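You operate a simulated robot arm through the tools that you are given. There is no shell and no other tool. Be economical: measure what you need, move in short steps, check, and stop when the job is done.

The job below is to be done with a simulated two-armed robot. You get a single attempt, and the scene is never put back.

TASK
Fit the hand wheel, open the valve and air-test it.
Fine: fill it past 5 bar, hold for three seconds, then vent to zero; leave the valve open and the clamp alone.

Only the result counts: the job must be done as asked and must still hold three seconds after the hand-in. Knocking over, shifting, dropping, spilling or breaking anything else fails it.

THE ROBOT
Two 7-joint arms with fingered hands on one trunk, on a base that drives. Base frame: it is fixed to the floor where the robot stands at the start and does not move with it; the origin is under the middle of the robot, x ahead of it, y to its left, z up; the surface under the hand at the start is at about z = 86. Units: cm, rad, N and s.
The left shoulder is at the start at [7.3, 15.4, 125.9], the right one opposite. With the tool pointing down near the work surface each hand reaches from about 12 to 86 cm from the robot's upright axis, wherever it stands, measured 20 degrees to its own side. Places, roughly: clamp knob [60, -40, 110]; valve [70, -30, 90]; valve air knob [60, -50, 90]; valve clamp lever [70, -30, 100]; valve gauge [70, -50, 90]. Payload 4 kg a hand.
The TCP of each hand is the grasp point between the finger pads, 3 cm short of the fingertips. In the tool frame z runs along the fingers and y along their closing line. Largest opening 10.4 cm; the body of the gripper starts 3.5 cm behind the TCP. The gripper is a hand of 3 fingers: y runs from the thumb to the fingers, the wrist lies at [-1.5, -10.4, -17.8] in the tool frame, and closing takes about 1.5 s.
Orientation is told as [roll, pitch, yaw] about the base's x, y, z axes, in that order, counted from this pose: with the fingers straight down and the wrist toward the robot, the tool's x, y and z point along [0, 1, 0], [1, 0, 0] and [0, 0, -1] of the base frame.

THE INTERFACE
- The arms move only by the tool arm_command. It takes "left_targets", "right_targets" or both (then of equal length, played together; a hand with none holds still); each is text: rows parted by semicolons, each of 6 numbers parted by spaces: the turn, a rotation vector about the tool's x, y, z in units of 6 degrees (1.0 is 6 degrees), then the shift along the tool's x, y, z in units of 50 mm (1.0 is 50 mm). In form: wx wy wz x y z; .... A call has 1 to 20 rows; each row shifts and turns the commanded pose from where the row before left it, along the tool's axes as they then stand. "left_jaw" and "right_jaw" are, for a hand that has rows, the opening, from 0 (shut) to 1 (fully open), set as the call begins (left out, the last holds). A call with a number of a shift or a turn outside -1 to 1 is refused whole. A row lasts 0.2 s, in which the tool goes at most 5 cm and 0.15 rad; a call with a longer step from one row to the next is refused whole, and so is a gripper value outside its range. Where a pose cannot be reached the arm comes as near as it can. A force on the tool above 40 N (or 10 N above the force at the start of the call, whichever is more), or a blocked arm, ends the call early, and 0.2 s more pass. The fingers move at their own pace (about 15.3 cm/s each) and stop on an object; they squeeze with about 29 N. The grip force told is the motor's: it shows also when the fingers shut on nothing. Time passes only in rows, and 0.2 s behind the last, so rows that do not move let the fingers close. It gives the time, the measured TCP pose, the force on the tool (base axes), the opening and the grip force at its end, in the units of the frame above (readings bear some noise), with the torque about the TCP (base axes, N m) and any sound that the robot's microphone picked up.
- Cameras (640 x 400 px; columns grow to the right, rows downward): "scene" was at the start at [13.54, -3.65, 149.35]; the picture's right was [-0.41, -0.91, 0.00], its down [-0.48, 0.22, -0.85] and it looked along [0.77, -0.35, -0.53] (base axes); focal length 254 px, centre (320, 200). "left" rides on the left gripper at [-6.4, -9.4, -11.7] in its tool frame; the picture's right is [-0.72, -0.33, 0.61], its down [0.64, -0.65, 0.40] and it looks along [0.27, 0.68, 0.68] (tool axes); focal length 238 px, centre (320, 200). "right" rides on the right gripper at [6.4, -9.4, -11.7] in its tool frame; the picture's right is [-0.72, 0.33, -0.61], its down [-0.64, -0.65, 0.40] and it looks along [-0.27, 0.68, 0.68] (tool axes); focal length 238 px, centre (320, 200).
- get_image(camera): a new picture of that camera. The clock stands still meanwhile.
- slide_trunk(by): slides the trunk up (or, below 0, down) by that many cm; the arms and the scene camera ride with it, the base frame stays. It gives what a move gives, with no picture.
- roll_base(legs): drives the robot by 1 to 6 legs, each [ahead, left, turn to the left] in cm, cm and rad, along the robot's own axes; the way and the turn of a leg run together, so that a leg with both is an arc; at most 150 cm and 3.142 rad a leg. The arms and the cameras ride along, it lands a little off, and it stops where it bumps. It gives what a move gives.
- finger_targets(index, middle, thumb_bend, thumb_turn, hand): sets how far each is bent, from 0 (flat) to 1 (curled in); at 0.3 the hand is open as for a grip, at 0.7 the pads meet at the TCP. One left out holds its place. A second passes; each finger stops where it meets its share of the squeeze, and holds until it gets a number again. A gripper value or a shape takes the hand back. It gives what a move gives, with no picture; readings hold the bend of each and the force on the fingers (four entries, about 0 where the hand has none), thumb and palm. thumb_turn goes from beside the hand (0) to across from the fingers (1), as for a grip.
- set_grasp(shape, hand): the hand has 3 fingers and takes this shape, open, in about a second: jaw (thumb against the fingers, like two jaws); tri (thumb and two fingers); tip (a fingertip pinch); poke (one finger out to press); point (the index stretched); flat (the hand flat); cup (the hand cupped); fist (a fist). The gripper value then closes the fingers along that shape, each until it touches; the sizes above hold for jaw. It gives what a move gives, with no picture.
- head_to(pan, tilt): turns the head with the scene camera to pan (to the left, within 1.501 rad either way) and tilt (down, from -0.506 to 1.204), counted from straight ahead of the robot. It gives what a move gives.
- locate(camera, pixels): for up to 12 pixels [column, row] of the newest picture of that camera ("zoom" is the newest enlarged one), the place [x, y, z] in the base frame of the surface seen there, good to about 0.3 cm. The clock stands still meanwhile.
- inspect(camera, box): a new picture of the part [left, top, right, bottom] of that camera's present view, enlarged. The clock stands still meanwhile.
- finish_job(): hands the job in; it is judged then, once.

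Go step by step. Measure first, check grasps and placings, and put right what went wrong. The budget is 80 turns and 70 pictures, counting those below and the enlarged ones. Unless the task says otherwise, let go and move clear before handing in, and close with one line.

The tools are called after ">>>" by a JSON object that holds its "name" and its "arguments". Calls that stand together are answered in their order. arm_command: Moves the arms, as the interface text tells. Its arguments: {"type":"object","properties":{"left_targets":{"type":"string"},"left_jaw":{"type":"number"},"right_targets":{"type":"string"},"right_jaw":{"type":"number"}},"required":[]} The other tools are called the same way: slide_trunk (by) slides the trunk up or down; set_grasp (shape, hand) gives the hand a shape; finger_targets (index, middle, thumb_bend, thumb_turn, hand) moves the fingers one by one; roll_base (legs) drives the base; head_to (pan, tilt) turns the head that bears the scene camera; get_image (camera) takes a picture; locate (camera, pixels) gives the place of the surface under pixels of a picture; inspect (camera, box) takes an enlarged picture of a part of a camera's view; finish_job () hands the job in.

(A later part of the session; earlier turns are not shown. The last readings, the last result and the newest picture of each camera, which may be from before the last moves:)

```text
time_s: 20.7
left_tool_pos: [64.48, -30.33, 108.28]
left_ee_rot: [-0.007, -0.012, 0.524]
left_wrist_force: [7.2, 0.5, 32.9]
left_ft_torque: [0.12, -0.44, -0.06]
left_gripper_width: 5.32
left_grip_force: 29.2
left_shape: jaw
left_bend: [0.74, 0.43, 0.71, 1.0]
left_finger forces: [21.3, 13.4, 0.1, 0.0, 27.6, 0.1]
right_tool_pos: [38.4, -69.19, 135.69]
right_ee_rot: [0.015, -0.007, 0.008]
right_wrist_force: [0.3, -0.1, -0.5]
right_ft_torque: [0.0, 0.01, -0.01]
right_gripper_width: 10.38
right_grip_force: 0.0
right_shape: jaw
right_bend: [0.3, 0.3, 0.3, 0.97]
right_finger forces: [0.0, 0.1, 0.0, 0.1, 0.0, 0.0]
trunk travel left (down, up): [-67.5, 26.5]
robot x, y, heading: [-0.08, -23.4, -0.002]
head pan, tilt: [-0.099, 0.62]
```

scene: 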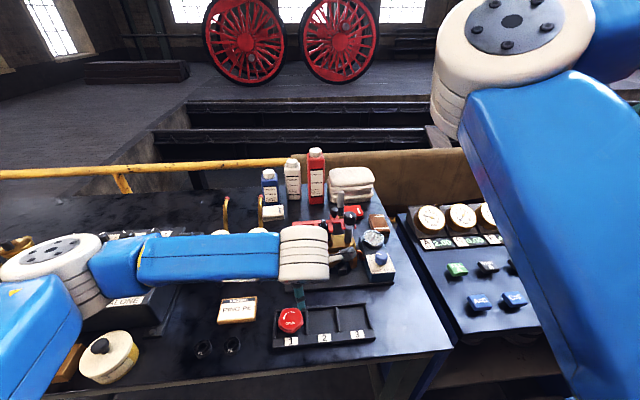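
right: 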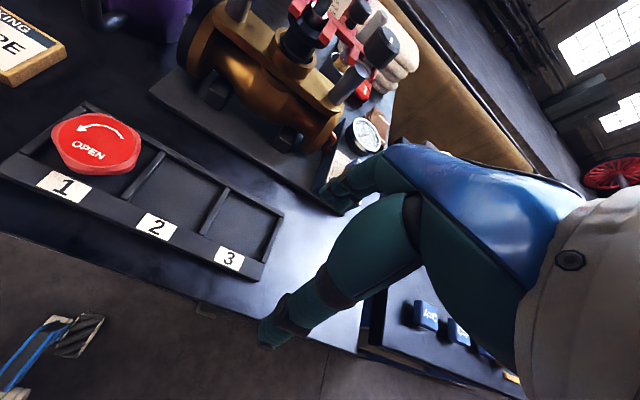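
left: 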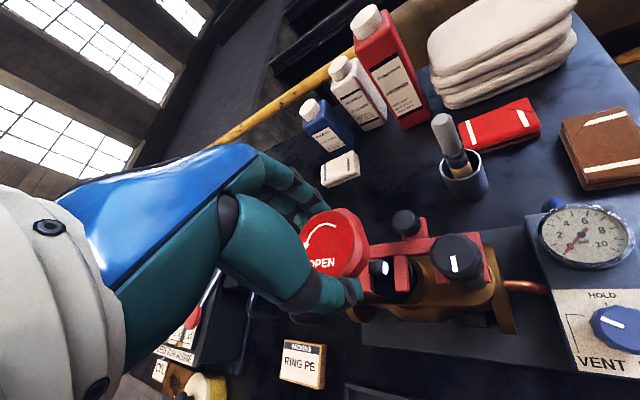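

It's stiff now, so the wheel appears seated. I'll relieve most of the push and begin the counter-clockwise turn, watching torque.

>>> {"name": "arm_command", "arguments": {"left_targets": "0 0 0 0 0 -0.06; 0 0 -0.7 0 0 0; 0 0 -0.7 0 0 0; 0 0 -0.7 0 0 0; 0 0 -0.7 0 0 0; 0 0 0 0 0 0"}}

>>> {"name": "get_image", "arguments": {"camera": "left"}}

```text
time_s: 22.1
left_tool_pos: [64.39, -30.22, 108.39]
left_ee_rot: [-0.006, -0.004, 0.817]
left_wrist_force: [8.3, -0.9, 23.2]
left_ft_torque: [0.15, -0.31, -0.06]
left_gripper_width: 5.33
left_grip_force: 28.5
left_shape: jaw
left_bend: [0.74, 0.43, 0.72, 1.0]
left_finger forces: [21.4, 11.5, 0.1, 0.1, 27.1, 0.1]
right_tool_pos: [38.44, -69.26, 135.58]
right_ee_rot: [0.016, -0.007, 0.006]
right_wrist_force: [0.1, 0.2, 0.3]
right_ft_torque: [0.0, 0.01, 0.01]
right_gripper_width: 10.4
right_grip_force: 0.0
right_shape: jaw
right_bend: [0.3, 0.3, 0.3, 0.97]
right_finger forces: [0.0, 0.0, 0.0, 0.0, 0.0, 0.0]
trunk travel left (down, up): [-67.5, 26.5]
robot x, y, heading: [-0.0, -22.86, -0.002]
head pan, tilt: [-0.099, 0.62]
```

```text
30 pictures are left
```

left: 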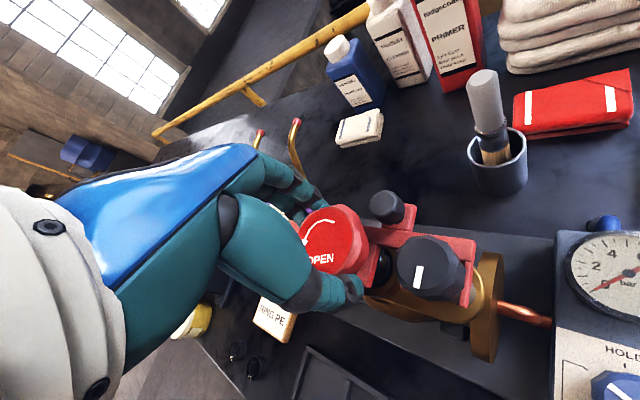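

Torque stays near zero, so I must verify the wheel is really engaged; zooming at the stem area (380,262).

>>> {"name": "inspect", "arguments": {"camera": "left", "box": [340, 225, 420, 295]}}

>>> {"name": "inspect", "arguments": {"camera": "scene", "box": [310, 200, 350, 240]}}

```text
5.71 times, centred on (380, 260) of left
```

zoom: 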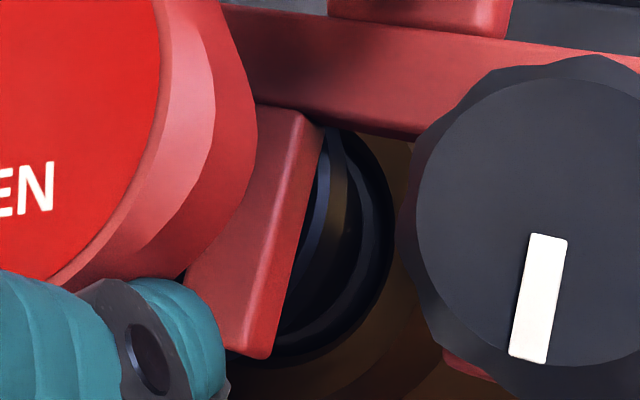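

```text
10.00 times, centred on (330, 220) of scene
```

zoom: 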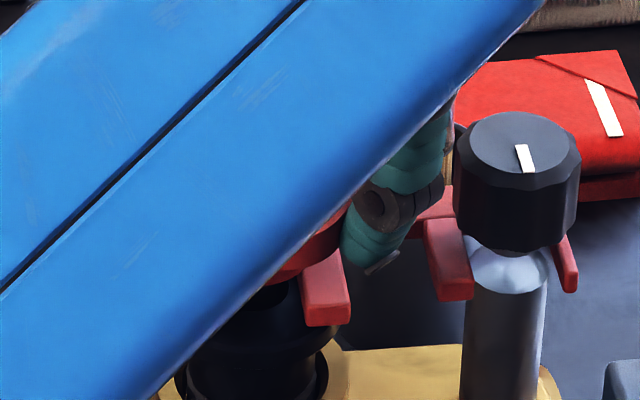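

The hub is about 1.7 cm below the stem top, so it's engaged with a low-torque stem. I'll ease the load and continue turning CCW.

>>> {"name": "arm_command", "arguments": {"left_targets": "0 0 -0.5 -0.015 0.014 -0.03; 0 0 -0.9 0 0 0; 0 0 -0.9 0 0 0; 0 0 -0.9 0 0 0; 0 0 -0.9 0 0 0; 0 0 -0.9 0 0 0; 0 0 -0.9 0 0 0; 0 0 -0.9 0 0 0; 0 0 0 0 0 0"}}

>>> {"name": "get_image", "arguments": {"camera": "left"}}

```text
time_s: 24.1
left_tool_pos: [63.74, -29.61, 108.33]
left_ee_rot: [-0.008, 0.003, 1.529]
left_wrist_force: [23.6, -16.7, 21.0]
left_ft_torque: [-0.66, -0.74, -0.12]
left_gripper_width: 5.07
left_grip_force: 29.2
left_shape: jaw
left_bend: [0.75, 0.5, 0.7, 0.92]
left_finger forces: [15.9, 3.0, 0.0, 0.0, 37.2, 0.0]
left hand out of reach, approached as far as the arm can: row 6, 7, 8
right_tool_pos: [38.94, -69.64, 135.4]
right_ee_rot: [0.019, -0.005, 0.007]
right_wrist_force: [-1.8, 0.1, 0.2]
right_ft_torque: [-0.02, -0.02, -0.02]
right_gripper_width: 10.39
right_grip_force: 0.1
right_shape: jaw
right_bend: [0.3, 0.3, 0.3, 0.97]
right_finger forces: [0.1, 0.0, 0.1, 0.0, 0.0, 0.0]
trunk travel left (down, up): [-67.5, 26.5]
robot x, y, heading: [0.25, -22.98, 0.001]
head pan, tilt: [-0.099, 0.62]
```

```text
27 pictures are left
```

left: 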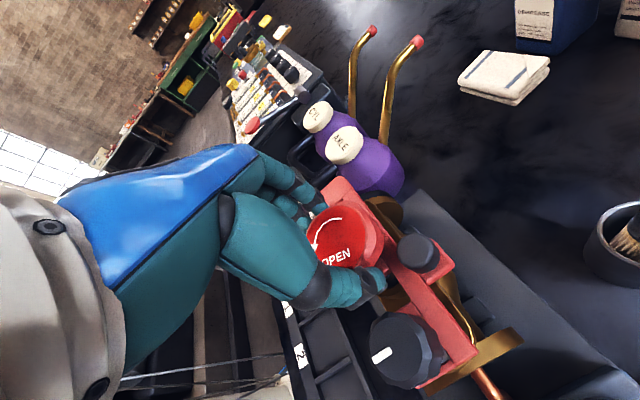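

The arm reached its limit near yaw 88°. I'll open the jaw partway (to clear the clamp knob), lift straight up, and see how far the wheel turned.

>>> {"name": "arm_command", "arguments": {"left_targets": "0 0 0 0 0 0; 0 0 0 0 0 0; 0 0 0 0 0 0; 0 0 0 0 0 0; 0 0 0 0 0 -0.2; 0 0 0 0 0 -0.4; 0 0 0 0 0 -0.6; 0 0 0 0 0 -0.6; 0 0 0 0 0 0", "left_jaw": 0.75}}

>>> {"name": "get_image", "arguments": {"camera": "left"}}

>>> {"name": "inspect", "arguments": {"camera": "scene", "box": [270, 180, 390, 280]}}

```text
time_s: 26.3
left_tool_pos: [63.39, -26.28, 113.73]
left_ee_rot: [0.047, -0.001, 1.579]
left_wrist_force: [-0.9, -0.5, 0.5]
left_ft_torque: [-0.01, 0.0, -0.04]
left_gripper_width: 7.78
left_grip_force: 0.1
left_shape: jaw
left_bend: [0.27, 0.36, 0.54, 0.99]
left_finger forces: [0.1, 0.0, 0.1, 0.0, 0.1, 0.1]
left hand out of reach, approached as far as the arm can: row 8
right_tool_pos: [38.36, -69.23, 135.58]
right_ee_rot: [0.017, -0.006, 0.008]
right_wrist_force: [-0.3, 0.3, 0.3]
right_ft_torque: [0.04, -0.02, 0.02]
right_gripper_width: 10.39
right_grip_force: 0.0
right_shape: jaw
right_bend: [0.3, 0.3, 0.3, 0.97]
right_finger forces: [0.0, 0.0, 0.0, 0.0, 0.0, 0.0]
trunk travel left (down, up): [-67.5, 26.5]
robot x, y, heading: [0.05, -23.13, 0.001]
head pan, tilt: [-0.099, 0.62]
stopped in row 9 (left hand): the arm was blocked; the commanded pose is now the measured one
```

```text
26 pictures are left
```

left: 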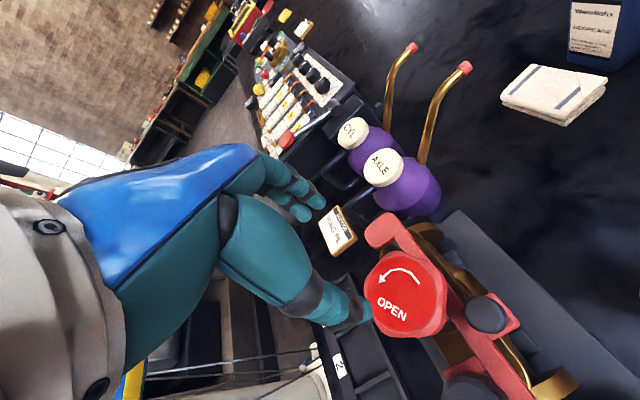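

```text
4.00 times, centred on (330, 230) of scene
```

zoom: 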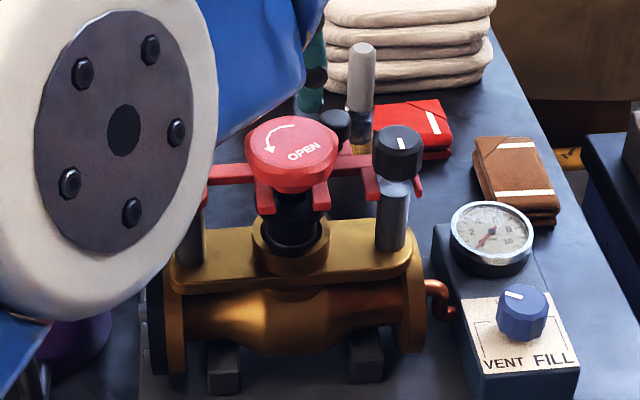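

The wheel stays seated and has turned roughly 45–55° CCW. I'll unwind the hand to about yaw 12° above the wheel for another stroke.

>>> {"name": "arm_command", "arguments": {"left_targets": "0 0 1 0 0 0; 0 0 1 0 0 0; 0 0 1 0 0 0; 0 0 1 0 0 0; 0 0 1 0 0 0; 0 0 1 0 0 0; 0 0 1 0 0 0; 0 0 1 0 0 0; 0 0 1 0 0 0; 0 0 1 0 0 0; 0 0 1 0 0 0; 0 0 1 0 0 0; 0 0 1 0 0 0; 0 0 0 0 0 0"}}

>>> {"name": "get_image", "arguments": {"camera": "left"}}

```text
time_s: 29.3
left_tool_pos: [73.81, -33.59, 114.49]
left_ee_rot: [0.012, 0.047, 0.214]
left_wrist_force: [-0.5, 0.6, 0.3]
left_ft_torque: [0.0, 0.0, 0.02]
left_gripper_width: 7.8
left_grip_force: 0.1
left_shape: jaw
left_bend: [0.27, 0.36, 0.54, 0.99]
left_finger forces: [0.0, 0.0, 0.0, 0.1, 0.1, 0.0]
left hand out of reach, approached as far as the arm can: row 1, 2, 3, 4, 5, 6, 7, 8, 9, 10, 11, 12, 13
right_tool_pos: [38.39, -69.11, 135.59]
right_ee_rot: [0.016, -0.006, 0.006]
right_wrist_force: [-1.2, 0.4, 0.4]
right_ft_torque: [0.0, -0.03, -0.02]
right_gripper_width: 10.41
right_grip_force: 0.0
right_shape: jaw
right_bend: [0.3, 0.3, 0.3, 0.97]
right_finger forces: [0.0, 0.0, 0.0, 0.0, 0.0, 0.0]
trunk travel left (down, up): [-67.5, 26.5]
robot x, y, heading: [0.03, -23.09, -0.003]
head pan, tilt: [-0.099, 0.62]
```

```text
24 pictures are left
```

left: 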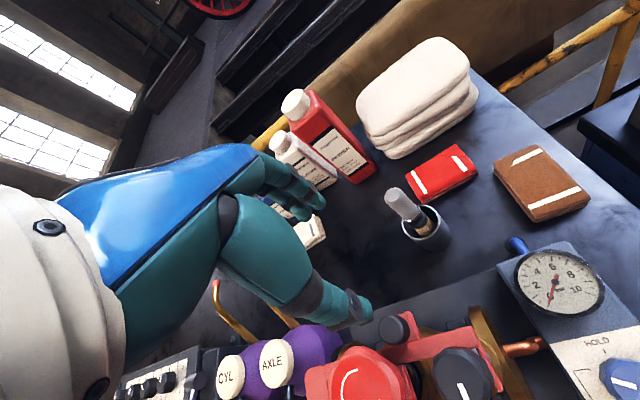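

The hand swung to (73.8,-33.6,114.5) near an arm limit, with no contact. I'll raise it straight up and let it settle at the commanded pose.

>>> {"name": "arm_command", "arguments": {"left_targets": "0 0 0 0 0 -0.8; 0 0 0 0 0 -0.8; 0 0 0 0 0 -0.8; 0 0 0 0 0 0; 0 0 0 0 0 0"}}

>>> {"name": "get_image", "arguments": {"camera": "scene"}}

```text
time_s: 30.5
left_tool_pos: [72.46, -32.73, 126.27]
left_ee_rot: [0.009, 0.043, 0.212]
left_wrist_force: [-0.1, -0.7, 0.5]
left_ft_torque: [0.0, 0.0, -0.02]
left_gripper_width: 7.76
left_grip_force: 0.1
left_shape: jaw
left_bend: [0.27, 0.36, 0.54, 0.99]
left_finger forces: [0.1, 0.1, 0.0, 0.1, 0.1, 0.0]
left hand out of reach, approached as far as the arm can: row 1, 2, 3
right_tool_pos: [38.55, -69.37, 135.63]
right_ee_rot: [0.016, -0.006, 0.007]
right_wrist_force: [0.4, -0.7, -0.4]
right_ft_torque: [-0.03, -0.02, 0.0]
right_gripper_width: 10.36
right_grip_force: 0.1
right_shape: jaw
right_bend: [0.3, 0.3, 0.3, 0.97]
right_finger forces: [0.1, 0.0, 0.1, 0.1, 0.0, 0.0]
trunk travel left (down, up): [-67.5, 26.5]
robot x, y, heading: [-0.11, -22.98, -0.001]
head pan, tilt: [-0.099, 0.62]
```

```text
23 pictures are left
```

scene: 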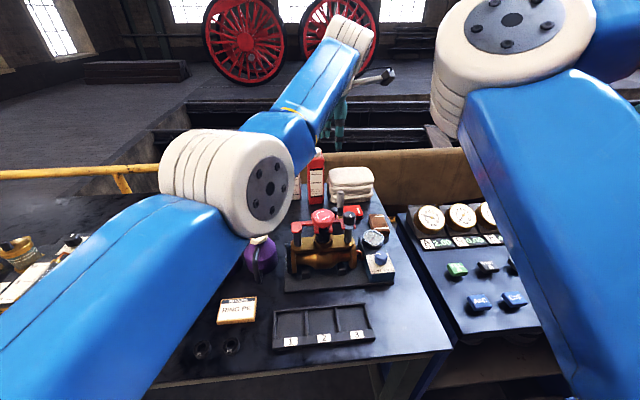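

The left elbow got pulled into an awkward branch and is stuck about 10 cm off the commanded pose. I'll move the hand up and to the left with yaw to 0 so the elbow can unfold.

>>> {"name": "arm_command", "arguments": {"left_targets": "0 0 0.5 0 0 -0.8; 0 0 0.5 0 0 -0.8; 0 0 0.5 0.7 0 -0.4; 0 0 0.5 0.7 0 0; 0 0 0 0.8 0 0; 0 0 0 0.8 0 0; 0 0 0 0.8 0 0; 0 0 0 0.8 0 0; 0 0 0 0 0 0; 0 0 0 0 0 0"}}

>>> {"name": "get_image", "arguments": {"camera": "scene"}}

```text
time_s: 32.7
left_tool_pos: [70.09, -9.17, 135.84]
left_ee_rot: [0.0, 0.046, 0.003]
left_wrist_force: [0.0, -0.6, 0.0]
left_ft_torque: [0.02, -0.01, 0.0]
left_gripper_width: 7.79
left_grip_force: 0.0
left_shape: jaw
left_bend: [0.27, 0.36, 0.54, 0.99]
left_finger forces: [0.0, 0.0, 0.0, 0.0, 0.0, 0.0]
left hand out of reach, approached as far as the arm can: row 1, 2
right_tool_pos: [38.42, -69.38, 135.56]
right_ee_rot: [0.018, -0.007, 0.007]
right_wrist_force: [-0.6, -0.4, -0.2]
right_ft_torque: [0.06, -0.01, -0.02]
right_gripper_width: 10.41
right_grip_force: 0.1
right_shape: jaw
right_bend: [0.3, 0.3, 0.3, 0.97]
right_finger forces: [0.0, 0.0, 0.1, 0.1, 0.0, 0.0]
trunk travel left (down, up): [-67.5, 26.5]
robot x, y, heading: [-0.17, -22.87, -0.002]
head pan, tilt: [-0.099, 0.62]
```

```text
22 pictures are left
```

scene: 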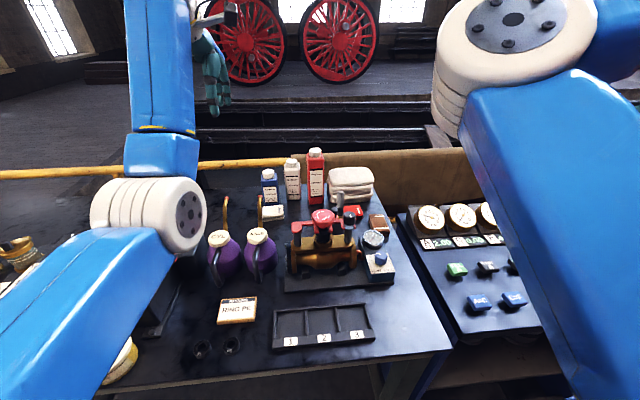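

The hand is reachable again at (70,-9,136), yaw 0. I'll go back to the original comfortable pose near (61,-25,131) and check.

>>> {"name": "arm_command", "arguments": {"left_targets": "-0.22 0 0 0 -0.6 0; -0.22 0 0 0 -0.6 0; 0 0 0 -0.5 -0.6 0.2; 0 0 0 -0.6 0 0.2; 0 0 0 -0.7 0 0.2; 0 0 0 -0.7 0 0.2; 0 0 0 -0.7 0 0.2; 0 0 0 0 0 0"}}

>>> {"name": "get_image", "arguments": {"camera": "scene"}}

```text
time_s: 34.7
left_tool_pos: [63.42, -20.12, 132.55]
left_ee_rot: [-0.004, -0.029, 0.088]
left_wrist_force: [0.0, -0.2, 0.5]
left_ft_torque: [0.01, 0.02, -0.02]
left_gripper_width: 7.78
left_grip_force: 0.1
left_shape: jaw
left_bend: [0.27, 0.36, 0.54, 0.99]
left_finger forces: [0.0, 0.1, 0.0, 0.0, 0.0, 0.0]
left hand out of reach, approached as far as the arm can: row 5
right_tool_pos: [38.07, -68.81, 135.79]
right_ee_rot: [0.014, -0.009, 0.007]
right_wrist_force: [-0.2, 0.7, -0.5]
right_ft_torque: [-0.02, 0.02, 0.03]
right_gripper_width: 10.37
right_grip_force: 0.0
right_shape: jaw
right_bend: [0.3, 0.3, 0.3, 0.97]
right_finger forces: [0.0, 0.0, 0.0, 0.0, 0.0, 0.0]
trunk travel left (down, up): [-67.5, 26.5]
robot x, y, heading: [0.4, -23.13, -0.005]
head pan, tilt: [-0.099, 0.62]
stopped in row 8 (left hand): the arm was blocked; the commanded pose is now the measured one
```

```text
21 pictures are left
```

scene: 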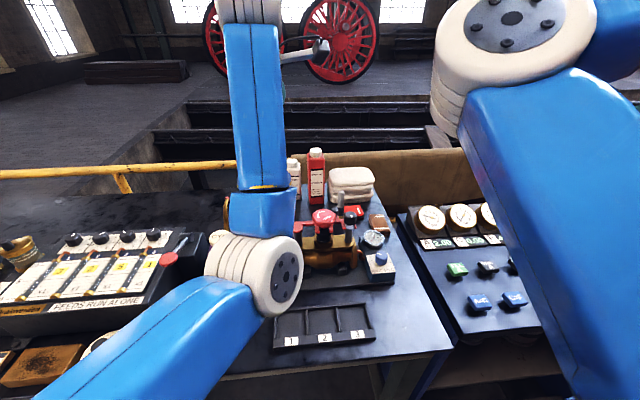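

The elbow is hanging low and inboard. Turning the hand to about −60° yaw should drive the forearm and elbow back out to the left.

>>> {"name": "arm_command", "arguments": {"left_targets": "0 0 1 0.3 0 -0.3; 0 0 1 0.3 0 -0.3; 0 0 1 0.3 0 -0.3; 0 0 1 0.3 0 -0.3; 0 0 1 0 0 0; 0 0 1 0 0 0; 0 0 1 0 0 0; 0 0 1 0 0 0; 0 0 1 0 0 0; 0 0 1 0 0 0; 0 0 1 0 0 0; 0 0 0 0 0 0; 0 0 0 0 0 0"}}

>>> {"name": "get_image", "arguments": {"camera": "scene"}}

```text
time_s: 36.5
left_tool_pos: [65.05, -10.5, 131.23]
left_ee_rot: [-0.061, 0.078, -0.638]
left_wrist_force: [0.0, 0.7, 0.3]
left_ft_torque: [-0.01, 0.01, 0.01]
left_gripper_width: 7.78
left_grip_force: 0.1
left_shape: jaw
left_bend: [0.27, 0.36, 0.54, 0.99]
left_finger forces: [0.0, 0.1, 0.1, 0.1, 0.1, 0.0]
right_tool_pos: [37.89, -68.94, 135.7]
right_ee_rot: [0.015, -0.01, 0.007]
right_wrist_force: [-0.5, 0.0, 0.1]
right_ft_torque: [0.03, -0.03, 0.03]
right_gripper_width: 10.4
right_grip_force: 0.0
right_shape: jaw
right_bend: [0.3, 0.3, 0.3, 0.97]
right_finger forces: [0.0, 0.0, 0.0, 0.0, 0.0, 0.0]
trunk travel left (down, up): [-67.5, 26.5]
robot x, y, heading: [-0.09, -23.12, -0.002]
head pan, tilt: [-0.099, 0.62]
stopped in row 8 (left hand): the arm was blocked; the commanded pose is now the measured one
```

```text
20 pictures are left
```

scene: 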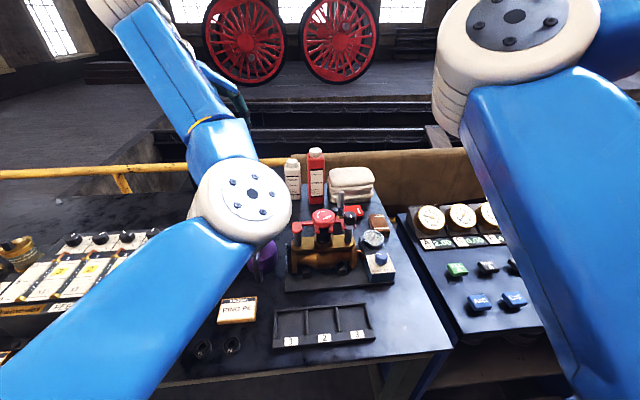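

Now the elbow is right of the hand, so negative yaw was the wrong way. I'll turn to positive yaw, pulling the hand a little inward, to bring the elbow back out left.

>>> {"name": "arm_command", "arguments": {"left_targets": "0 0 -1 0 0 0; 0 0 -1 0 0 0; 0 0 -1 0 0 0; 0 0 -1 0 0 0; 0 0 -1 0 0 0; 0 0 -1 0 0 0; 0 0 -1 0 0 0; 0 0 -1 0 0 0; 0 0 -1 0 0 0; 0 0 -1 0 0 0; 0 0 -1 0 0 0; 0 0 -1 0 0 0; 0 0 -1 0 0 0; 0 0 -1 0 0 0; 0 0 -1 0 0 0; 0 0 0 0 0 0; 0 0 0 0 0 0"}}

>>> {"name": "get_image", "arguments": {"camera": "scene"}}

```text
time_s: 40.1
left_tool_pos: [64.92, -10.83, 130.96]
left_ee_rot: [0.082, 0.056, 0.933]
left_wrist_force: [0.0, -0.4, -0.1]
left_ft_torque: [0.02, -0.01, 0.03]
left_gripper_width: 7.79
left_grip_force: 0.0
left_shape: jaw
left_bend: [0.27, 0.36, 0.54, 0.99]
left_finger forces: [0.0, 0.0, 0.0, 0.1, 0.0, 0.0]
right_tool_pos: [38.02, -69.06, 135.76]
right_ee_rot: [0.013, -0.01, 0.008]
right_wrist_force: [0.3, -0.2, 0.1]
right_ft_torque: [-0.01, 0.02, 0.0]
right_gripper_width: 10.4
right_grip_force: 0.1
right_shape: jaw
right_bend: [0.3, 0.3, 0.3, 0.97]
right_finger forces: [0.1, 0.1, 0.0, 0.0, 0.0, 0.0]
trunk travel left (down, up): [-67.5, 26.5]
robot x, y, heading: [0.11, -22.77, 0.001]
head pan, tilt: [-0.099, 0.62]
```

```text
19 pictures are left
```

scene: 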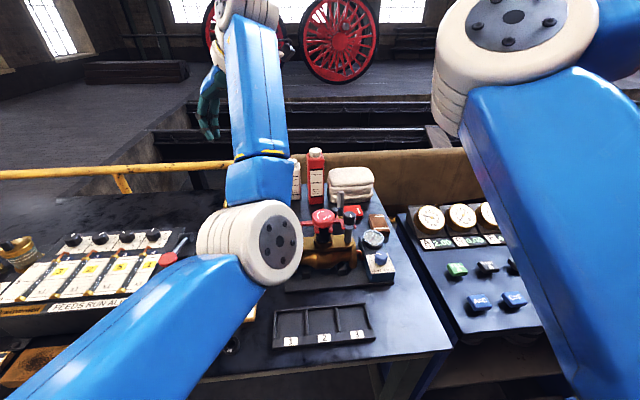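

The arm now reaches cleanly at rel. y ≈ +12 (yaw −37° to +53°). I'll check the elbow height before deciding whether to shift the base so the valve lies there.

>>> {"name": "locate", "arguments": {"camera": "scene", "pixels": [[275, 250], [250, 220], [240, 270], [220, 240], [262, 180], [255, 60], [250, 10], [180, 300]]}}

```text
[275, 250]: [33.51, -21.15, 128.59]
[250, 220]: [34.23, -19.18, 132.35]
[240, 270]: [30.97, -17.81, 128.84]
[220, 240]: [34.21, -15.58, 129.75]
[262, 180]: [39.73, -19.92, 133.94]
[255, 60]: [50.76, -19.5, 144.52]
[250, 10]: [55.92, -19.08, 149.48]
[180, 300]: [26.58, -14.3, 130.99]
```

The elbow is high (z≈128) and clear. I'll shift the base right so the valve stem lies under the hand's current comfortable position.

>>> {"name": "roll_base", "arguments": {"legs": [[0, -18.5, 0]]}}

>>> {"name": "head_to", "arguments": {"pan": 0.2, "tilt": 0.62}}

>>> {"name": "get_image", "arguments": {"camera": "scene"}}

>>> {"name": "get_image", "arguments": {"camera": "left"}}

```text
time_s: 41.6
left_tool_pos: [64.95, -28.3, 130.77]
left_ee_rot: [0.079, 0.064, 0.936]
left_wrist_force: [-0.4, 0.0, -0.1]
left_ft_torque: [-0.04, -0.03, 0.01]
left_gripper_width: 7.79
left_grip_force: 0.1
left_shape: jaw
left_bend: [0.27, 0.36, 0.54, 0.99]
left_finger forces: [0.1, 0.0, 0.0, 0.1, 0.1, 0.0]
right_tool_pos: [37.91, -86.7, 136.07]
right_ee_rot: [0.006, -0.011, 0.006]
right_wrist_force: [0.6, 0.5, -0.5]
right_ft_torque: [-0.02, 0.02, -0.01]
right_gripper_width: 10.38
right_grip_force: 0.1
right_shape: jaw
right_bend: [0.3, 0.3, 0.3, 0.97]
right_finger forces: [0.0, 0.0, 0.1, 0.0, 0.0, 0.0]
trunk travel left (down, up): [-67.5, 26.5]
robot x, y, heading: [0.08, -42.05, -0.001]
head pan, tilt: [-0.099, 0.62]
```

```text
time_s: 42.4
left_tool_pos: [64.83, -28.45, 130.92]
left_ee_rot: [0.079, 0.062, 0.937]
left_wrist_force: [0.8, 0.5, 0.1]
left_ft_torque: [-0.03, 0.07, 0.01]
left_gripper_width: 7.81
left_grip_force: 0.1
left_shape: jaw
left_bend: [0.27, 0.36, 0.54, 0.99]
left_finger forces: [0.0, 0.0, 0.0, 0.1, 0.0, 0.0]
right_tool_pos: [37.77, -86.88, 136.11]
right_ee_rot: [0.012, -0.012, 0.009]
right_wrist_force: [-0.3, 0.6, 0.6]
right_ft_torque: [-0.03, -0.01, -0.01]
right_gripper_width: 10.41
right_grip_force: 0.0
right_shape: jaw
right_bend: [0.3, 0.3, 0.3, 0.97]
right_finger forces: [0.0, 0.0, 0.0, 0.0, 0.1, 0.0]
trunk travel left (down, up): [-67.5, 26.5]
robot x, y, heading: [-0.22, -41.4, 0.002]
head pan, tilt: [0.201, 0.62]
```

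```text
18 pictures are left
```

scene: 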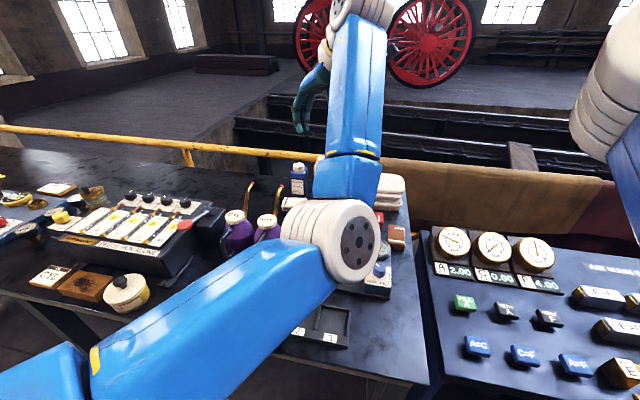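

```text
17 pictures are left
```

left: 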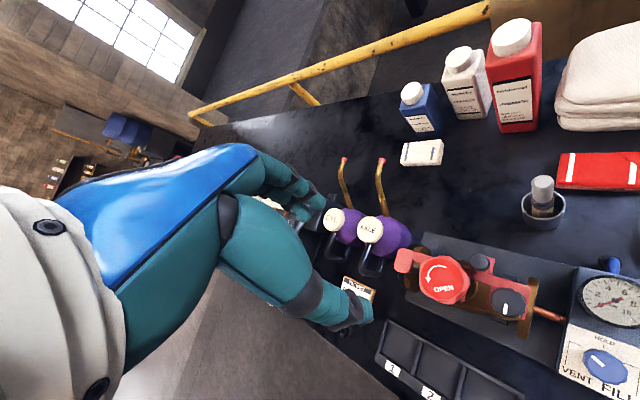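

The wheel is seated (left view (444,280)). I'll level the hand, unwind to about yaw 12°, and read the pose before descending.

>>> {"name": "arm_command", "arguments": {"left_targets": "-0.59 -0.75 0 0 0 0; 0 0 1 0 0 0; 0 0 1 0 0 0; 0 0 1 0 0 0; 0 0 1 0 0 0; 0 0 1 0 0 0; 0 0 1 0 0 0; 0 0 1 0 0 0; 0 0 0 0 0 0; 0 0 0 0 0 0", "left_jaw": 0.82}}

```text
time_s: 44.6
left_tool_pos: [64.74, -29.52, 131.13]
left_ee_rot: [0.007, -0.002, 0.199]
left_wrist_force: [-0.2, 0.7, 0.6]
left_ft_torque: [0.01, -0.01, -0.01]
left_gripper_width: 8.49
left_grip_force: 0.0
left_shape: jaw
left_bend: [0.27, 0.34, 0.48, 0.99]
left_finger forces: [0.1, 0.0, 0.1, 0.1, 0.0, 0.1]
right_tool_pos: [37.75, -87.74, 135.76]
right_ee_rot: [0.016, -0.011, 0.008]
right_wrist_force: [0.8, -0.4, -0.1]
right_ft_torque: [0.01, 0.01, -0.01]
right_gripper_width: 10.36
right_grip_force: 0.0
right_shape: jaw
right_bend: [0.3, 0.3, 0.3, 0.97]
right_finger forces: [0.0, 0.1, 0.1, 0.0, 0.0, 0.1]
trunk travel left (down, up): [-67.5, 26.5]
robot x, y, heading: [0.2, -41.94, -0.002]
head pan, tilt: [0.201, 0.62]
```

Level at yaw 11°. Descending to a hover over the wheel.

>>> {"name": "arm_command", "arguments": {"left_targets": "0 0 0 -0.1 -0.05 0.9; 0 0 0 0 0 0.9; 0 0 0 0 0 0.9; 0 0 0 0 0 0.8; 0 0 0 0 0 0; 0 0 0 0 0 0"}}

>>> {"name": "get_image", "arguments": {"camera": "left"}}

```text
time_s: 46.2
left_tool_pos: [65.36, -26.21, 114.76]
left_ee_rot: [0.032, -0.039, 0.257]
left_wrist_force: [0.3, 0.1, 0.1]
left_ft_torque: [0.0, 0.01, 0.0]
left_gripper_width: 8.52
left_grip_force: 0.1
left_shape: jaw
left_bend: [0.27, 0.34, 0.48, 0.99]
left_finger forces: [0.1, 0.1, 0.0, 0.0, 0.0, 0.1]
right_tool_pos: [37.53, -87.69, 135.93]
right_ee_rot: [0.017, -0.013, 0.008]
right_wrist_force: [0.3, -0.3, 0.0]
right_ft_torque: [0.0, -0.01, -0.01]
right_gripper_width: 10.37
right_grip_force: 0.1
right_shape: jaw
right_bend: [0.3, 0.3, 0.3, 0.97]
right_finger forces: [0.0, 0.0, 0.0, 0.1, 0.1, 0.0]
trunk travel left (down, up): [-67.5, 26.5]
robot x, y, heading: [0.01, -41.58, -0.004]
head pan, tilt: [0.201, 0.62]
stopped in row 6 (left hand): the arm was blocked; the commanded pose is now the measured one
```

```text
16 pictures are left
```

left: 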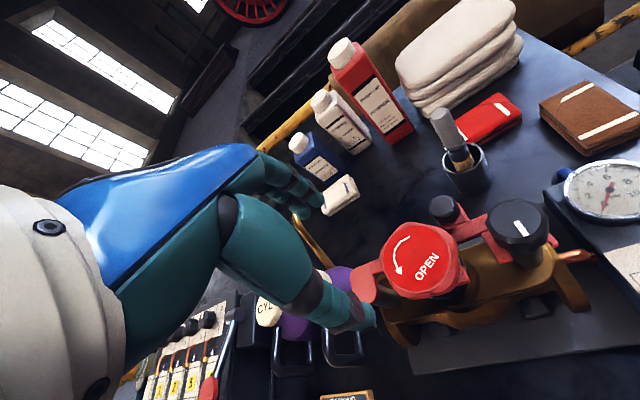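

Blocked again lower down (a shoulder-relative limit). At z 131 it was fine, so I'll raise the hand back and instead lower the trunk to bring that posture down to the wheel.

>>> {"name": "arm_command", "arguments": {"left_targets": "0 0 0 0 0 -0.8; 0 0 0 0 0 -0.8; 0.37 -0.31 0 0 0 -0.8; 0 0 0 -0.35 -0.17 -0.8; 0 0 0 -0.36 -0.18 0; 0 0 0.3 0 0 0; 0 0 0 0 0 0"}}

>>> {"name": "slide_trunk", "arguments": {"by": -15}}

>>> {"name": "get_image", "arguments": {"camera": "left"}}

```text
time_s: 47.8
left_tool_pos: [64.12, -30.8, 130.74]
left_ee_rot: [-0.004, 0.005, 0.22]
left_wrist_force: [-0.3, -1.0, -0.5]
left_ft_torque: [0.03, -0.01, -0.02]
left_gripper_width: 8.5
left_grip_force: 0.0
left_shape: jaw
left_bend: [0.27, 0.34, 0.48, 0.99]
left_finger forces: [0.0, 0.0, 0.1, 0.0, 0.0, 0.0]
right_tool_pos: [37.6, -87.5, 136.09]
right_ee_rot: [0.014, -0.014, 0.006]
right_wrist_force: [0.8, 0.3, 0.7]
right_ft_torque: [-0.02, -0.04, 0.02]
right_gripper_width: 10.38
right_grip_force: 0.1
right_shape: jaw
right_bend: [0.3, 0.3, 0.3, 0.97]
right_finger forces: [0.1, 0.1, 0.0, 0.0, 0.1, 0.0]
trunk travel left (down, up): [-67.5, 26.5]
robot x, y, heading: [-0.2, -41.59, -0.0]
head pan, tilt: [0.201, 0.62]
```

```text
time_s: 49.5
left_tool_pos: [64.05, -31.01, 115.71]
left_ee_rot: [-0.001, 0.002, 0.22]
left_wrist_force: [0.8, 0.7, -0.1]
left_ft_torque: [0.0, 0.01, -0.02]
left_gripper_width: 8.49
left_grip_force: 0.1
left_shape: jaw
left_bend: [0.27, 0.34, 0.48, 0.99]
left_finger forces: [0.1, 0.0, 0.0, 0.0, 0.0, 0.0]
right_tool_pos: [37.53, -87.52, 120.91]
right_ee_rot: [0.016, -0.013, 0.007]
right_wrist_force: [-0.1, -0.2, -0.6]
right_ft_torque: [0.03, 0.02, 0.01]
right_gripper_width: 10.39
right_grip_force: 0.1
right_shape: jaw
right_bend: [0.3, 0.3, 0.3, 0.97]
right_finger forces: [0.0, 0.0, 0.0, 0.1, 0.0, 0.1]
trunk travel left (down, up): [-52.5, 41.5]
robot x, y, heading: [0.02, -41.58, 0.002]
head pan, tilt: [0.201, 0.62]
```

```text
15 pictures are left
```

left: 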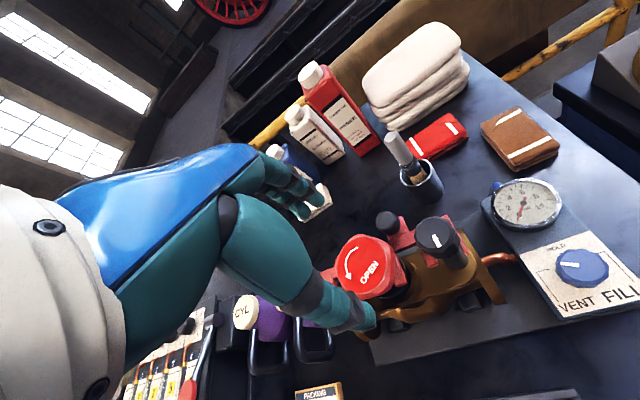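

That worked: hand level at z 115.7 over the wheel. I'll locate the wheel centre and text before the final approach.

>>> {"name": "locate", "arguments": {"camera": "left", "pixels": [[366, 266], [360, 281], [378, 262], [345, 266], [388, 262], [366, 242], [370, 290], [388, 219], [435, 235], [404, 262]]}}

```text
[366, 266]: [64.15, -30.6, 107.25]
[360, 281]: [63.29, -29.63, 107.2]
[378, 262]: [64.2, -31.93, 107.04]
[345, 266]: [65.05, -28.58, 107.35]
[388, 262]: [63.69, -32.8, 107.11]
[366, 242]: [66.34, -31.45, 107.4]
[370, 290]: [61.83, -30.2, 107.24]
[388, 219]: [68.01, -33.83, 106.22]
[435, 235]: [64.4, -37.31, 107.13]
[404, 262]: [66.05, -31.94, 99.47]
```

Wheel top is z 107.2, centre about (64.4,-30.3), rotated about 25–30° so far. I'll centre the hand and lower with the trunk to grip height.

>>> {"name": "arm_command", "arguments": {"left_targets": "0 0 0 0.13 0.11 0; 0 0 0 0 0 0"}}

>>> {"name": "slide_trunk", "arguments": {"by": -7.3}}

>>> {"name": "arm_command", "arguments": {"left_targets": "0 0 0 0 0 0; 0 0 0 0 0 0; 0 0 0 0 0 0; 0 0 0 0 0 0; 0 0 0 0 0 0; 0 0 0 0 0 0; 0 0 0 0 0 0", "left_jaw": 0}}

>>> {"name": "get_image", "arguments": {"camera": "left"}}

```text
time_s: 50.1
left_tool_pos: [64.56, -30.09, 115.69]
left_ee_rot: [-0.003, 0.003, 0.22]
left_wrist_force: [0.5, -0.8, -0.2]
left_ft_torque: [-0.01, -0.01, 0.02]
left_gripper_width: 8.5
left_grip_force: 0.1
left_shape: jaw
left_bend: [0.27, 0.34, 0.48, 0.99]
left_finger forces: [0.1, 0.0, 0.0, 0.1, 0.0, 0.0]
right_tool_pos: [37.59, -87.6, 120.89]
right_ee_rot: [0.016, -0.013, 0.006]
right_wrist_force: [0.1, 0.4, 0.2]
right_ft_torque: [-0.01, -0.02, 0.03]
right_gripper_width: 10.41
right_grip_force: 0.1
right_shape: jaw
right_bend: [0.3, 0.3, 0.3, 0.97]
right_finger forces: [0.1, 0.0, 0.0, 0.1, 0.0, 0.0]
trunk travel left (down, up): [-52.5, 41.5]
robot x, y, heading: [0.16, -41.8, -0.003]
head pan, tilt: [0.201, 0.62]
```

```text
time_s: 51.3
left_tool_pos: [64.47, -30.22, 108.3]
left_ee_rot: [-0.001, 0.004, 0.22]
left_wrist_force: [0.1, -0.5, -0.1]
left_ft_torque: [-0.01, 0.0, 0.0]
left_gripper_width: 8.52
left_grip_force: 0.1
left_shape: jaw
left_bend: [0.27, 0.34, 0.48, 0.99]
left_finger forces: [0.0, 0.0, 0.0, 0.0, 0.1, 0.0]
right_tool_pos: [37.46, -87.63, 113.58]
right_ee_rot: [0.014, -0.013, 0.008]
right_wrist_force: [-0.7, -0.3, 0.1]
right_ft_torque: [-0.01, 0.0, 0.0]
right_gripper_width: 10.38
right_grip_force: 0.0
right_shape: jaw
right_bend: [0.3, 0.3, 0.3, 0.97]
right_finger forces: [0.0, 0.0, 0.0, 0.1, 0.0, 0.1]
trunk travel left (down, up): [-45.2, 48.8]
robot x, y, heading: [0.56, -41.58, -0.0]
head pan, tilt: [0.201, 0.62]
```

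```text
time_s: 52.9
left_tool_pos: [64.53, -30.16, 108.4]
left_ee_rot: [-0.002, 0.002, 0.219]
left_wrist_force: [0.1, 0.4, 0.1]
left_ft_torque: [0.01, -0.02, 0.01]
left_gripper_width: 5.24
left_grip_force: 29.5
left_shape: jaw
left_bend: [0.74, 0.43, 0.71, 1.0]
left_finger forces: [16.8, 9.5, 0.0, 0.0, 26.0, 0.0]
right_tool_pos: [37.48, -87.57, 113.63]
right_ee_rot: [0.016, -0.012, 0.007]
right_wrist_force: [-0.5, 0.1, 0.0]
right_ft_torque: [-0.02, 0.01, 0.0]
right_gripper_width: 10.4
right_grip_force: 0.1
right_shape: jaw
right_bend: [0.3, 0.3, 0.3, 0.97]
right_finger forces: [0.0, 0.0, 0.0, 0.0, 0.0, 0.0]
trunk travel left (down, up): [-45.2, 48.8]
robot x, y, heading: [-0.3, -41.71, -0.001]
head pan, tilt: [0.201, 0.62]
```

```text
14 pictures are left
```

left: 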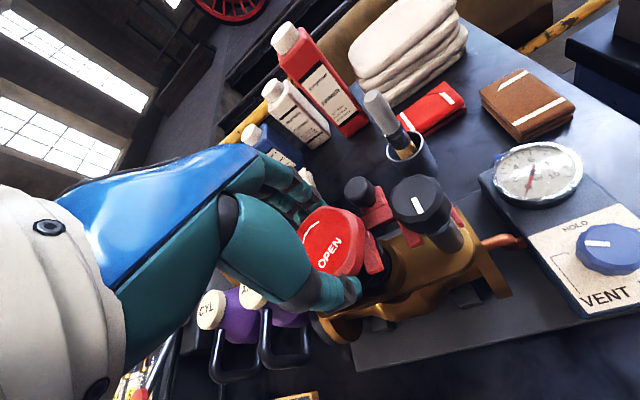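

Firm grip; the wheel is at about +24° now (the hand slipped earlier at the reach limit). Turning CCW about 43° here.

>>> {"name": "arm_command", "arguments": {"left_targets": "0 0 -0.9 0 0 0; 0 0 -0.9 0 0 0; 0 0 -0.9 0 0 0; 0 0 -0.9 0 0 0; 0 0 -0.9 0 0 0; 0 0 -0.9 0 0 0; 0 0 -0.9 0 0 0; 0 0 -0.9 0 0 0; 0 0 0 0 0 0"}}

>>> {"name": "get_image", "arguments": {"camera": "left"}}

```text
time_s: 54.9
left_tool_pos: [64.64, -30.02, 108.43]
left_ee_rot: [0.003, 0.003, 0.977]
left_wrist_force: [2.3, -10.2, 0.0]
left_ft_torque: [-0.33, -0.06, -0.04]
left_gripper_width: 5.2
left_grip_force: 28.8
left_shape: jaw
left_bend: [0.74, 0.44, 0.71, 0.99]
left_finger forces: [16.8, 7.7, 0.1, 0.0, 32.1, 0.0]
right_tool_pos: [37.5, -87.78, 113.47]
right_ee_rot: [0.017, -0.014, 0.008]
right_wrist_force: [0.8, -1.2, -1.3]
right_ft_torque: [0.01, 0.0, 0.0]
right_gripper_width: 10.42
right_grip_force: 0.0
right_shape: jaw
right_bend: [0.3, 0.3, 0.3, 0.97]
right_finger forces: [0.0, 0.1, 0.0, 0.1, 0.0, 0.1]
trunk travel left (down, up): [-45.2, 48.8]
robot x, y, heading: [0.08, -41.79, 0.0]
head pan, tilt: [0.201, 0.62]
```

```text
13 pictures are left
```

left: 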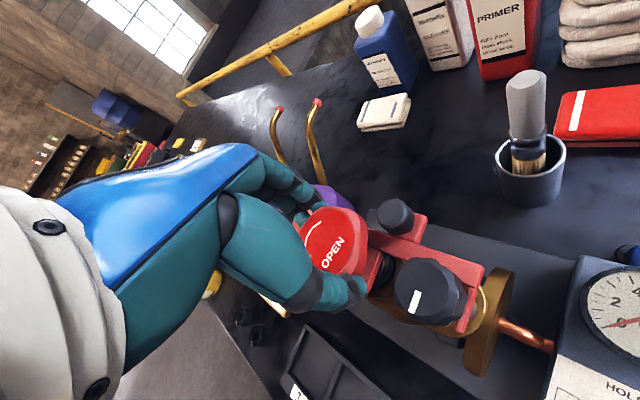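

The wheel turned with the hand (text unchanged in the hand), so it's now at about 67°. Continuing.

>>> {"name": "arm_command", "arguments": {"left_targets": "0 0 -0.7 0 0 0; 0 0 -0.7 0 0 0; 0 0 -0.7 0 0 0; 0 0 -0.7 0 0 0; 0 0 -0.7 0 0 0; 0 0 0 0 0 0"}}

```text
time_s: 55.9
left_tool_pos: [64.79, -28.45, 108.37]
left_ee_rot: [0.004, -0.005, 1.31]
left_wrist_force: [-1.3, -41.4, 7.9]
left_ft_torque: [-1.41, 0.13, 0.01]
left_gripper_width: 5.55
left_grip_force: 28.9
left_shape: jaw
left_bend: [0.75, 0.51, 0.6, 0.96]
left_finger forces: [5.4, 0.1, 0.0, 0.0, 46.8, 0.0]
right_tool_pos: [37.2, -88.25, 113.56]
right_ee_rot: [0.02, -0.016, 0.005]
right_wrist_force: [0.7, -0.6, -1.1]
right_ft_torque: [-0.03, 0.01, -0.01]
right_gripper_width: 10.41
right_grip_force: 0.1
right_shape: jaw
right_bend: [0.3, 0.3, 0.3, 0.98]
right_finger forces: [0.0, 0.1, 0.0, 0.0, 0.0, 0.0]
trunk travel left (down, up): [-45.2, 48.8]
robot x, y, heading: [0.04, -41.5, -0.005]
head pan, tilt: [0.201, 0.62]
stopped in row 5 (left hand): the force on the tool passed its limit at 43 N (the readings are from after the stop); the commanded pose is now the measured one
```

The arm drifted +1.6 cm in y and pushed sideways (41 N). I'll shift the base 1.6 cm right to relieve it, then release and check the wheel.

>>> {"name": "roll_base", "arguments": {"legs": [[0, -1.6, 0]]}}

>>> {"name": "arm_command", "arguments": {"left_targets": "0 0 0 0 0 0; 0 0 0 0 0 0; 0 0 0 0 0 0; 0 0 0 0 0 0; 0 0 0 0 0 0", "left_jaw": 0.78}}

>>> {"name": "slide_trunk", "arguments": {"by": 5.5}}

>>> {"name": "get_image", "arguments": {"camera": "left"}}

```text
time_s: 56.7
left_tool_pos: [64.77, -29.02, 108.32]
left_ee_rot: [0.002, -0.006, 1.318]
left_wrist_force: [3.1, -25.3, 15.1]
left_ft_torque: [-0.96, -0.01, 0.04]
left_gripper_width: 5.2
left_grip_force: 29.1
left_shape: jaw
left_bend: [0.75, 0.5, 0.66, 0.97]
left_finger forces: [11.9, 1.8, 0.1, 0.1, 38.0, 0.0]
right_tool_pos: [37.11, -88.96, 113.87]
right_ee_rot: [0.013, -0.017, 0.006]
right_wrist_force: [-0.2, 0.0, 0.2]
right_ft_torque: [-0.04, 0.02, 0.0]
right_gripper_width: 10.39
right_grip_force: 0.2
right_shape: jaw
right_bend: [0.3, 0.3, 0.3, 0.98]
right_finger forces: [0.0, 0.0, 0.1, 0.0, 0.0, 0.0]
trunk travel left (down, up): [-45.2, 48.8]
robot x, y, heading: [-0.16, -43.15, -0.0]
head pan, tilt: [0.201, 0.62]
```

```text
time_s: 57.9
left_tool_pos: [64.79, -28.08, 108.1]
left_ee_rot: [0.001, 0.0, 1.322]
left_wrist_force: [-0.3, -3.8, -0.1]
left_ft_torque: [-0.16, 0.02, 0.01]
left_gripper_width: 8.2
left_grip_force: 0.0
left_shape: jaw
left_bend: [0.27, 0.35, 0.49, 0.98]
left_finger forces: [0.0, 0.1, 0.1, 0.1, 4.0, 0.1]
right_tool_pos: [37.28, -88.12, 114.19]
right_ee_rot: [0.004, -0.018, 0.008]
right_wrist_force: [0.4, -0.1, -0.2]
right_ft_torque: [-0.01, -0.02, 0.0]
right_gripper_width: 10.4
right_grip_force: 0.0
right_shape: jaw
right_bend: [0.3, 0.3, 0.3, 0.98]
right_finger forces: [0.0, 0.0, 0.0, 0.0, 0.0, 0.0]
trunk travel left (down, up): [-45.2, 48.8]
robot x, y, heading: [0.01, -42.9, -0.004]
head pan, tilt: [0.201, 0.62]
```

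```text
time_s: 58.9
left_tool_pos: [64.82, -28.08, 113.53]
left_ee_rot: [0.001, -0.001, 1.322]
left_wrist_force: [0.1, 0.0, -0.3]
left_ft_torque: [0.0, 0.03, -0.04]
left_gripper_width: 8.12
left_grip_force: 0.0
left_shape: jaw
left_bend: [0.27, 0.35, 0.51, 0.99]
left_finger forces: [0.0, 0.0, 0.0, 0.1, 0.1, 0.0]
right_tool_pos: [37.29, -88.31, 119.62]
right_ee_rot: [0.007, -0.015, 0.007]
right_wrist_force: [-0.8, 0.6, 0.6]
right_ft_torque: [-0.01, 0.02, 0.02]
right_gripper_width: 10.39
right_grip_force: 0.0
right_shape: jaw
right_bend: [0.3, 0.3, 0.3, 0.98]
right_finger forces: [0.1, 0.0, 0.0, 0.0, 0.0, 0.0]
trunk travel left (down, up): [-50.7, 43.3]
robot x, y, heading: [0.02, -43.35, 0.004]
head pan, tilt: [0.201, 0.62]
```

```text
12 pictures are left
```

left: 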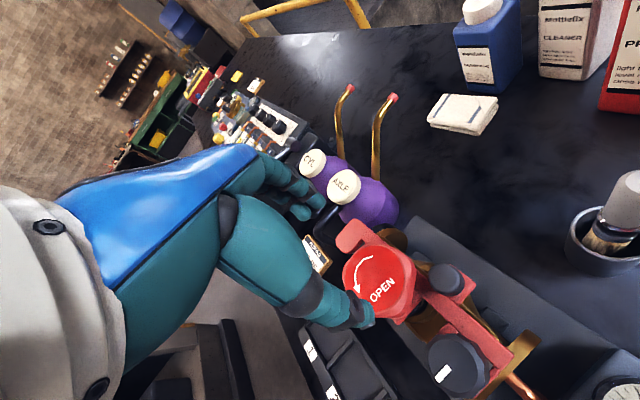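

The wheel is now at about 76°, still seated, and no stop has been felt. I'll unwind the hand to yaw ≈ 0.2 for another stroke.

>>> {"name": "arm_command", "arguments": {"left_targets": "0 0 1 0 0 0; 0 0 1 0 0 0; 0 0 1 0 0 0; 0 0 1 0 0 0; 0 0 1 0 0 0; 0 0 1 0 0 0; 0 0 1 0 0 0; 0 0 1 0 0 0; 0 0 1 0 0 0; 0 0 1 0 0 0; 0 0 0.6 0 0 0; 0 0 0 0 0 0; 0 0 0 0 0 0"}}

```text
time_s: 61.7
left_tool_pos: [64.85, -28.31, 113.64]
left_ee_rot: [0.001, 0.0, 0.207]
left_wrist_force: [0.3, -0.5, 0.1]
left_ft_torque: [0.03, -0.03, 0.0]
left_gripper_width: 8.08
left_grip_force: 0.1
left_shape: jaw
left_bend: [0.27, 0.35, 0.51, 0.99]
left_finger forces: [0.0, 0.1, 0.0, 0.0, 0.1, 0.0]
right_tool_pos: [37.15, -88.2, 119.63]
right_ee_rot: [0.006, -0.019, 0.008]
right_wrist_force: [0.0, 0.7, -0.1]
right_ft_torque: [0.0, 0.01, -0.02]
right_gripper_width: 10.41
right_grip_force: 0.1
right_shape: jaw
right_bend: [0.3, 0.3, 0.3, 0.98]
right_finger forces: [0.0, 0.0, 0.1, 0.0, 0.0, 0.0]
trunk travel left (down, up): [-50.7, 43.3]
robot x, y, heading: [0.06, -43.29, -0.002]
head pan, tilt: [0.201, 0.62]
```

Unwound cleanly. I'll set yaw ≈ 5°, centre on the wheel, lower with the trunk, and grip.

>>> {"name": "arm_command", "arguments": {"left_targets": "0 0 1 0 0 0; 0 0 0.1 -0.362 -0.104 0; 0 0 0 0 0 0; 0 0 0 0 0 0", "left_jaw": 0.82}}

>>> {"name": "slide_trunk", "arguments": {"by": -5.3}}

>>> {"name": "arm_command", "arguments": {"left_targets": "0 0 0 0 0 0; 0 0 0 0 0 0; 0 0 0 0 0 0; 0 0 0 0 0 0; 0 0 0 0 0 0; 0 0 0 0 0 0; 0 0 0 0 0 0", "left_jaw": 0}}

>>> {"name": "arm_command", "arguments": {"left_targets": "0 0 -0.8 0 0 0; 0 0 -0.8 0 0 0; 0 0 -0.8 0 0 0; 0 0 -0.8 0 0 0; 0 0 0 0 0 0"}}

```text
time_s: 62.7
left_tool_pos: [64.52, -30.06, 113.62]
left_ee_rot: [0.001, 0.001, 0.092]
left_wrist_force: [-0.2, 0.2, 0.0]
left_ft_torque: [-0.01, 0.01, -0.01]
left_gripper_width: 8.49
left_grip_force: 0.0
left_shape: jaw
left_bend: [0.27, 0.34, 0.48, 0.99]
left_finger forces: [0.1, 0.0, 0.0, 0.1, 0.0, 0.0]
right_tool_pos: [37.23, -88.26, 119.59]
right_ee_rot: [0.005, -0.018, 0.006]
right_wrist_force: [0.0, 0.1, 0.1]
right_ft_torque: [-0.06, -0.02, 0.0]
right_gripper_width: 10.41
right_grip_force: 0.1
right_shape: jaw
right_bend: [0.3, 0.3, 0.3, 0.98]
right_finger forces: [0.0, 0.0, 0.0, 0.1, 0.1, 0.0]
trunk travel left (down, up): [-50.7, 43.3]
robot x, y, heading: [-0.03, -43.41, 0.003]
head pan, tilt: [0.201, 0.62]
```

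```text
time_s: 63.6
left_tool_pos: [64.5, -30.06, 108.36]
left_ee_rot: [0.001, 0.001, 0.091]
left_wrist_force: [-0.2, 0.5, 0.3]
left_ft_torque: [-0.01, -0.03, -0.01]
left_gripper_width: 8.51
left_grip_force: 0.1
left_shape: jaw
left_bend: [0.27, 0.34, 0.48, 0.99]
left_finger forces: [0.0, 0.0, 0.2, 0.0, 0.1, 0.0]
right_tool_pos: [37.23, -88.29, 114.29]
right_ee_rot: [0.006, -0.019, 0.007]
right_wrist_force: [0.7, 0.5, -0.3]
right_ft_torque: [-0.02, -0.03, 0.0]
right_gripper_width: 10.4
right_grip_force: 0.1
right_shape: jaw
right_bend: [0.3, 0.3, 0.3, 0.98]
right_finger forces: [0.0, 0.0, 0.0, 0.0, 0.0, 0.0]
trunk travel left (down, up): [-45.4, 48.6]
robot x, y, heading: [0.11, -43.29, 0.003]
head pan, tilt: [0.201, 0.62]
```

```text
time_s: 65.2
left_tool_pos: [64.51, -30.11, 108.23]
left_ee_rot: [0.002, -0.001, 0.093]
left_wrist_force: [-0.4, 0.5, -0.5]
left_ft_torque: [0.04, 0.01, 0.02]
left_gripper_width: 5.21
left_grip_force: 29.1
left_shape: jaw
left_bend: [0.74, 0.42, 0.71, 1.0]
left_finger forces: [16.1, 9.4, 0.0, 0.1, 26.7, 0.0]
right_tool_pos: [37.25, -88.16, 114.3]
right_ee_rot: [0.007, -0.018, 0.008]
right_wrist_force: [-0.7, 0.2, 0.1]
right_ft_torque: [-0.01, 0.02, -0.01]
right_gripper_width: 10.37
right_grip_force: 0.1
right_shape: jaw
right_bend: [0.3, 0.3, 0.3, 0.98]
right_finger forces: [0.1, 0.0, 0.0, 0.1, 0.1, 0.1]
trunk travel left (down, up): [-45.4, 48.6]
robot x, y, heading: [-0.06, -43.23, 0.001]
head pan, tilt: [0.201, 0.62]
```

```text
time_s: 66.4
left_tool_pos: [64.54, -30.12, 108.34]
left_ee_rot: [0.001, 0.001, 0.425]
left_wrist_force: [1.3, -1.6, -0.2]
left_ft_torque: [-0.07, -0.05, -0.04]
left_gripper_width: 5.21
left_grip_force: 29.1
left_shape: jaw
left_bend: [0.74, 0.42, 0.71, 1.0]
left_finger forces: [17.1, 9.6, 0.1, 0.1, 26.4, 0.0]
right_tool_pos: [37.31, -88.22, 114.26]
right_ee_rot: [0.006, -0.015, 0.007]
right_wrist_force: [-0.1, 0.3, -0.4]
right_ft_torque: [0.0, 0.0, -0.01]
right_gripper_width: 10.41
right_grip_force: 0.0
right_shape: jaw
right_bend: [0.3, 0.3, 0.3, 0.98]
right_finger forces: [0.0, 0.1, 0.0, 0.0, 0.0, 0.0]
trunk travel left (down, up): [-45.4, 48.6]
robot x, y, heading: [0.11, -43.55, -0.002]
head pan, tilt: [0.201, 0.62]
```

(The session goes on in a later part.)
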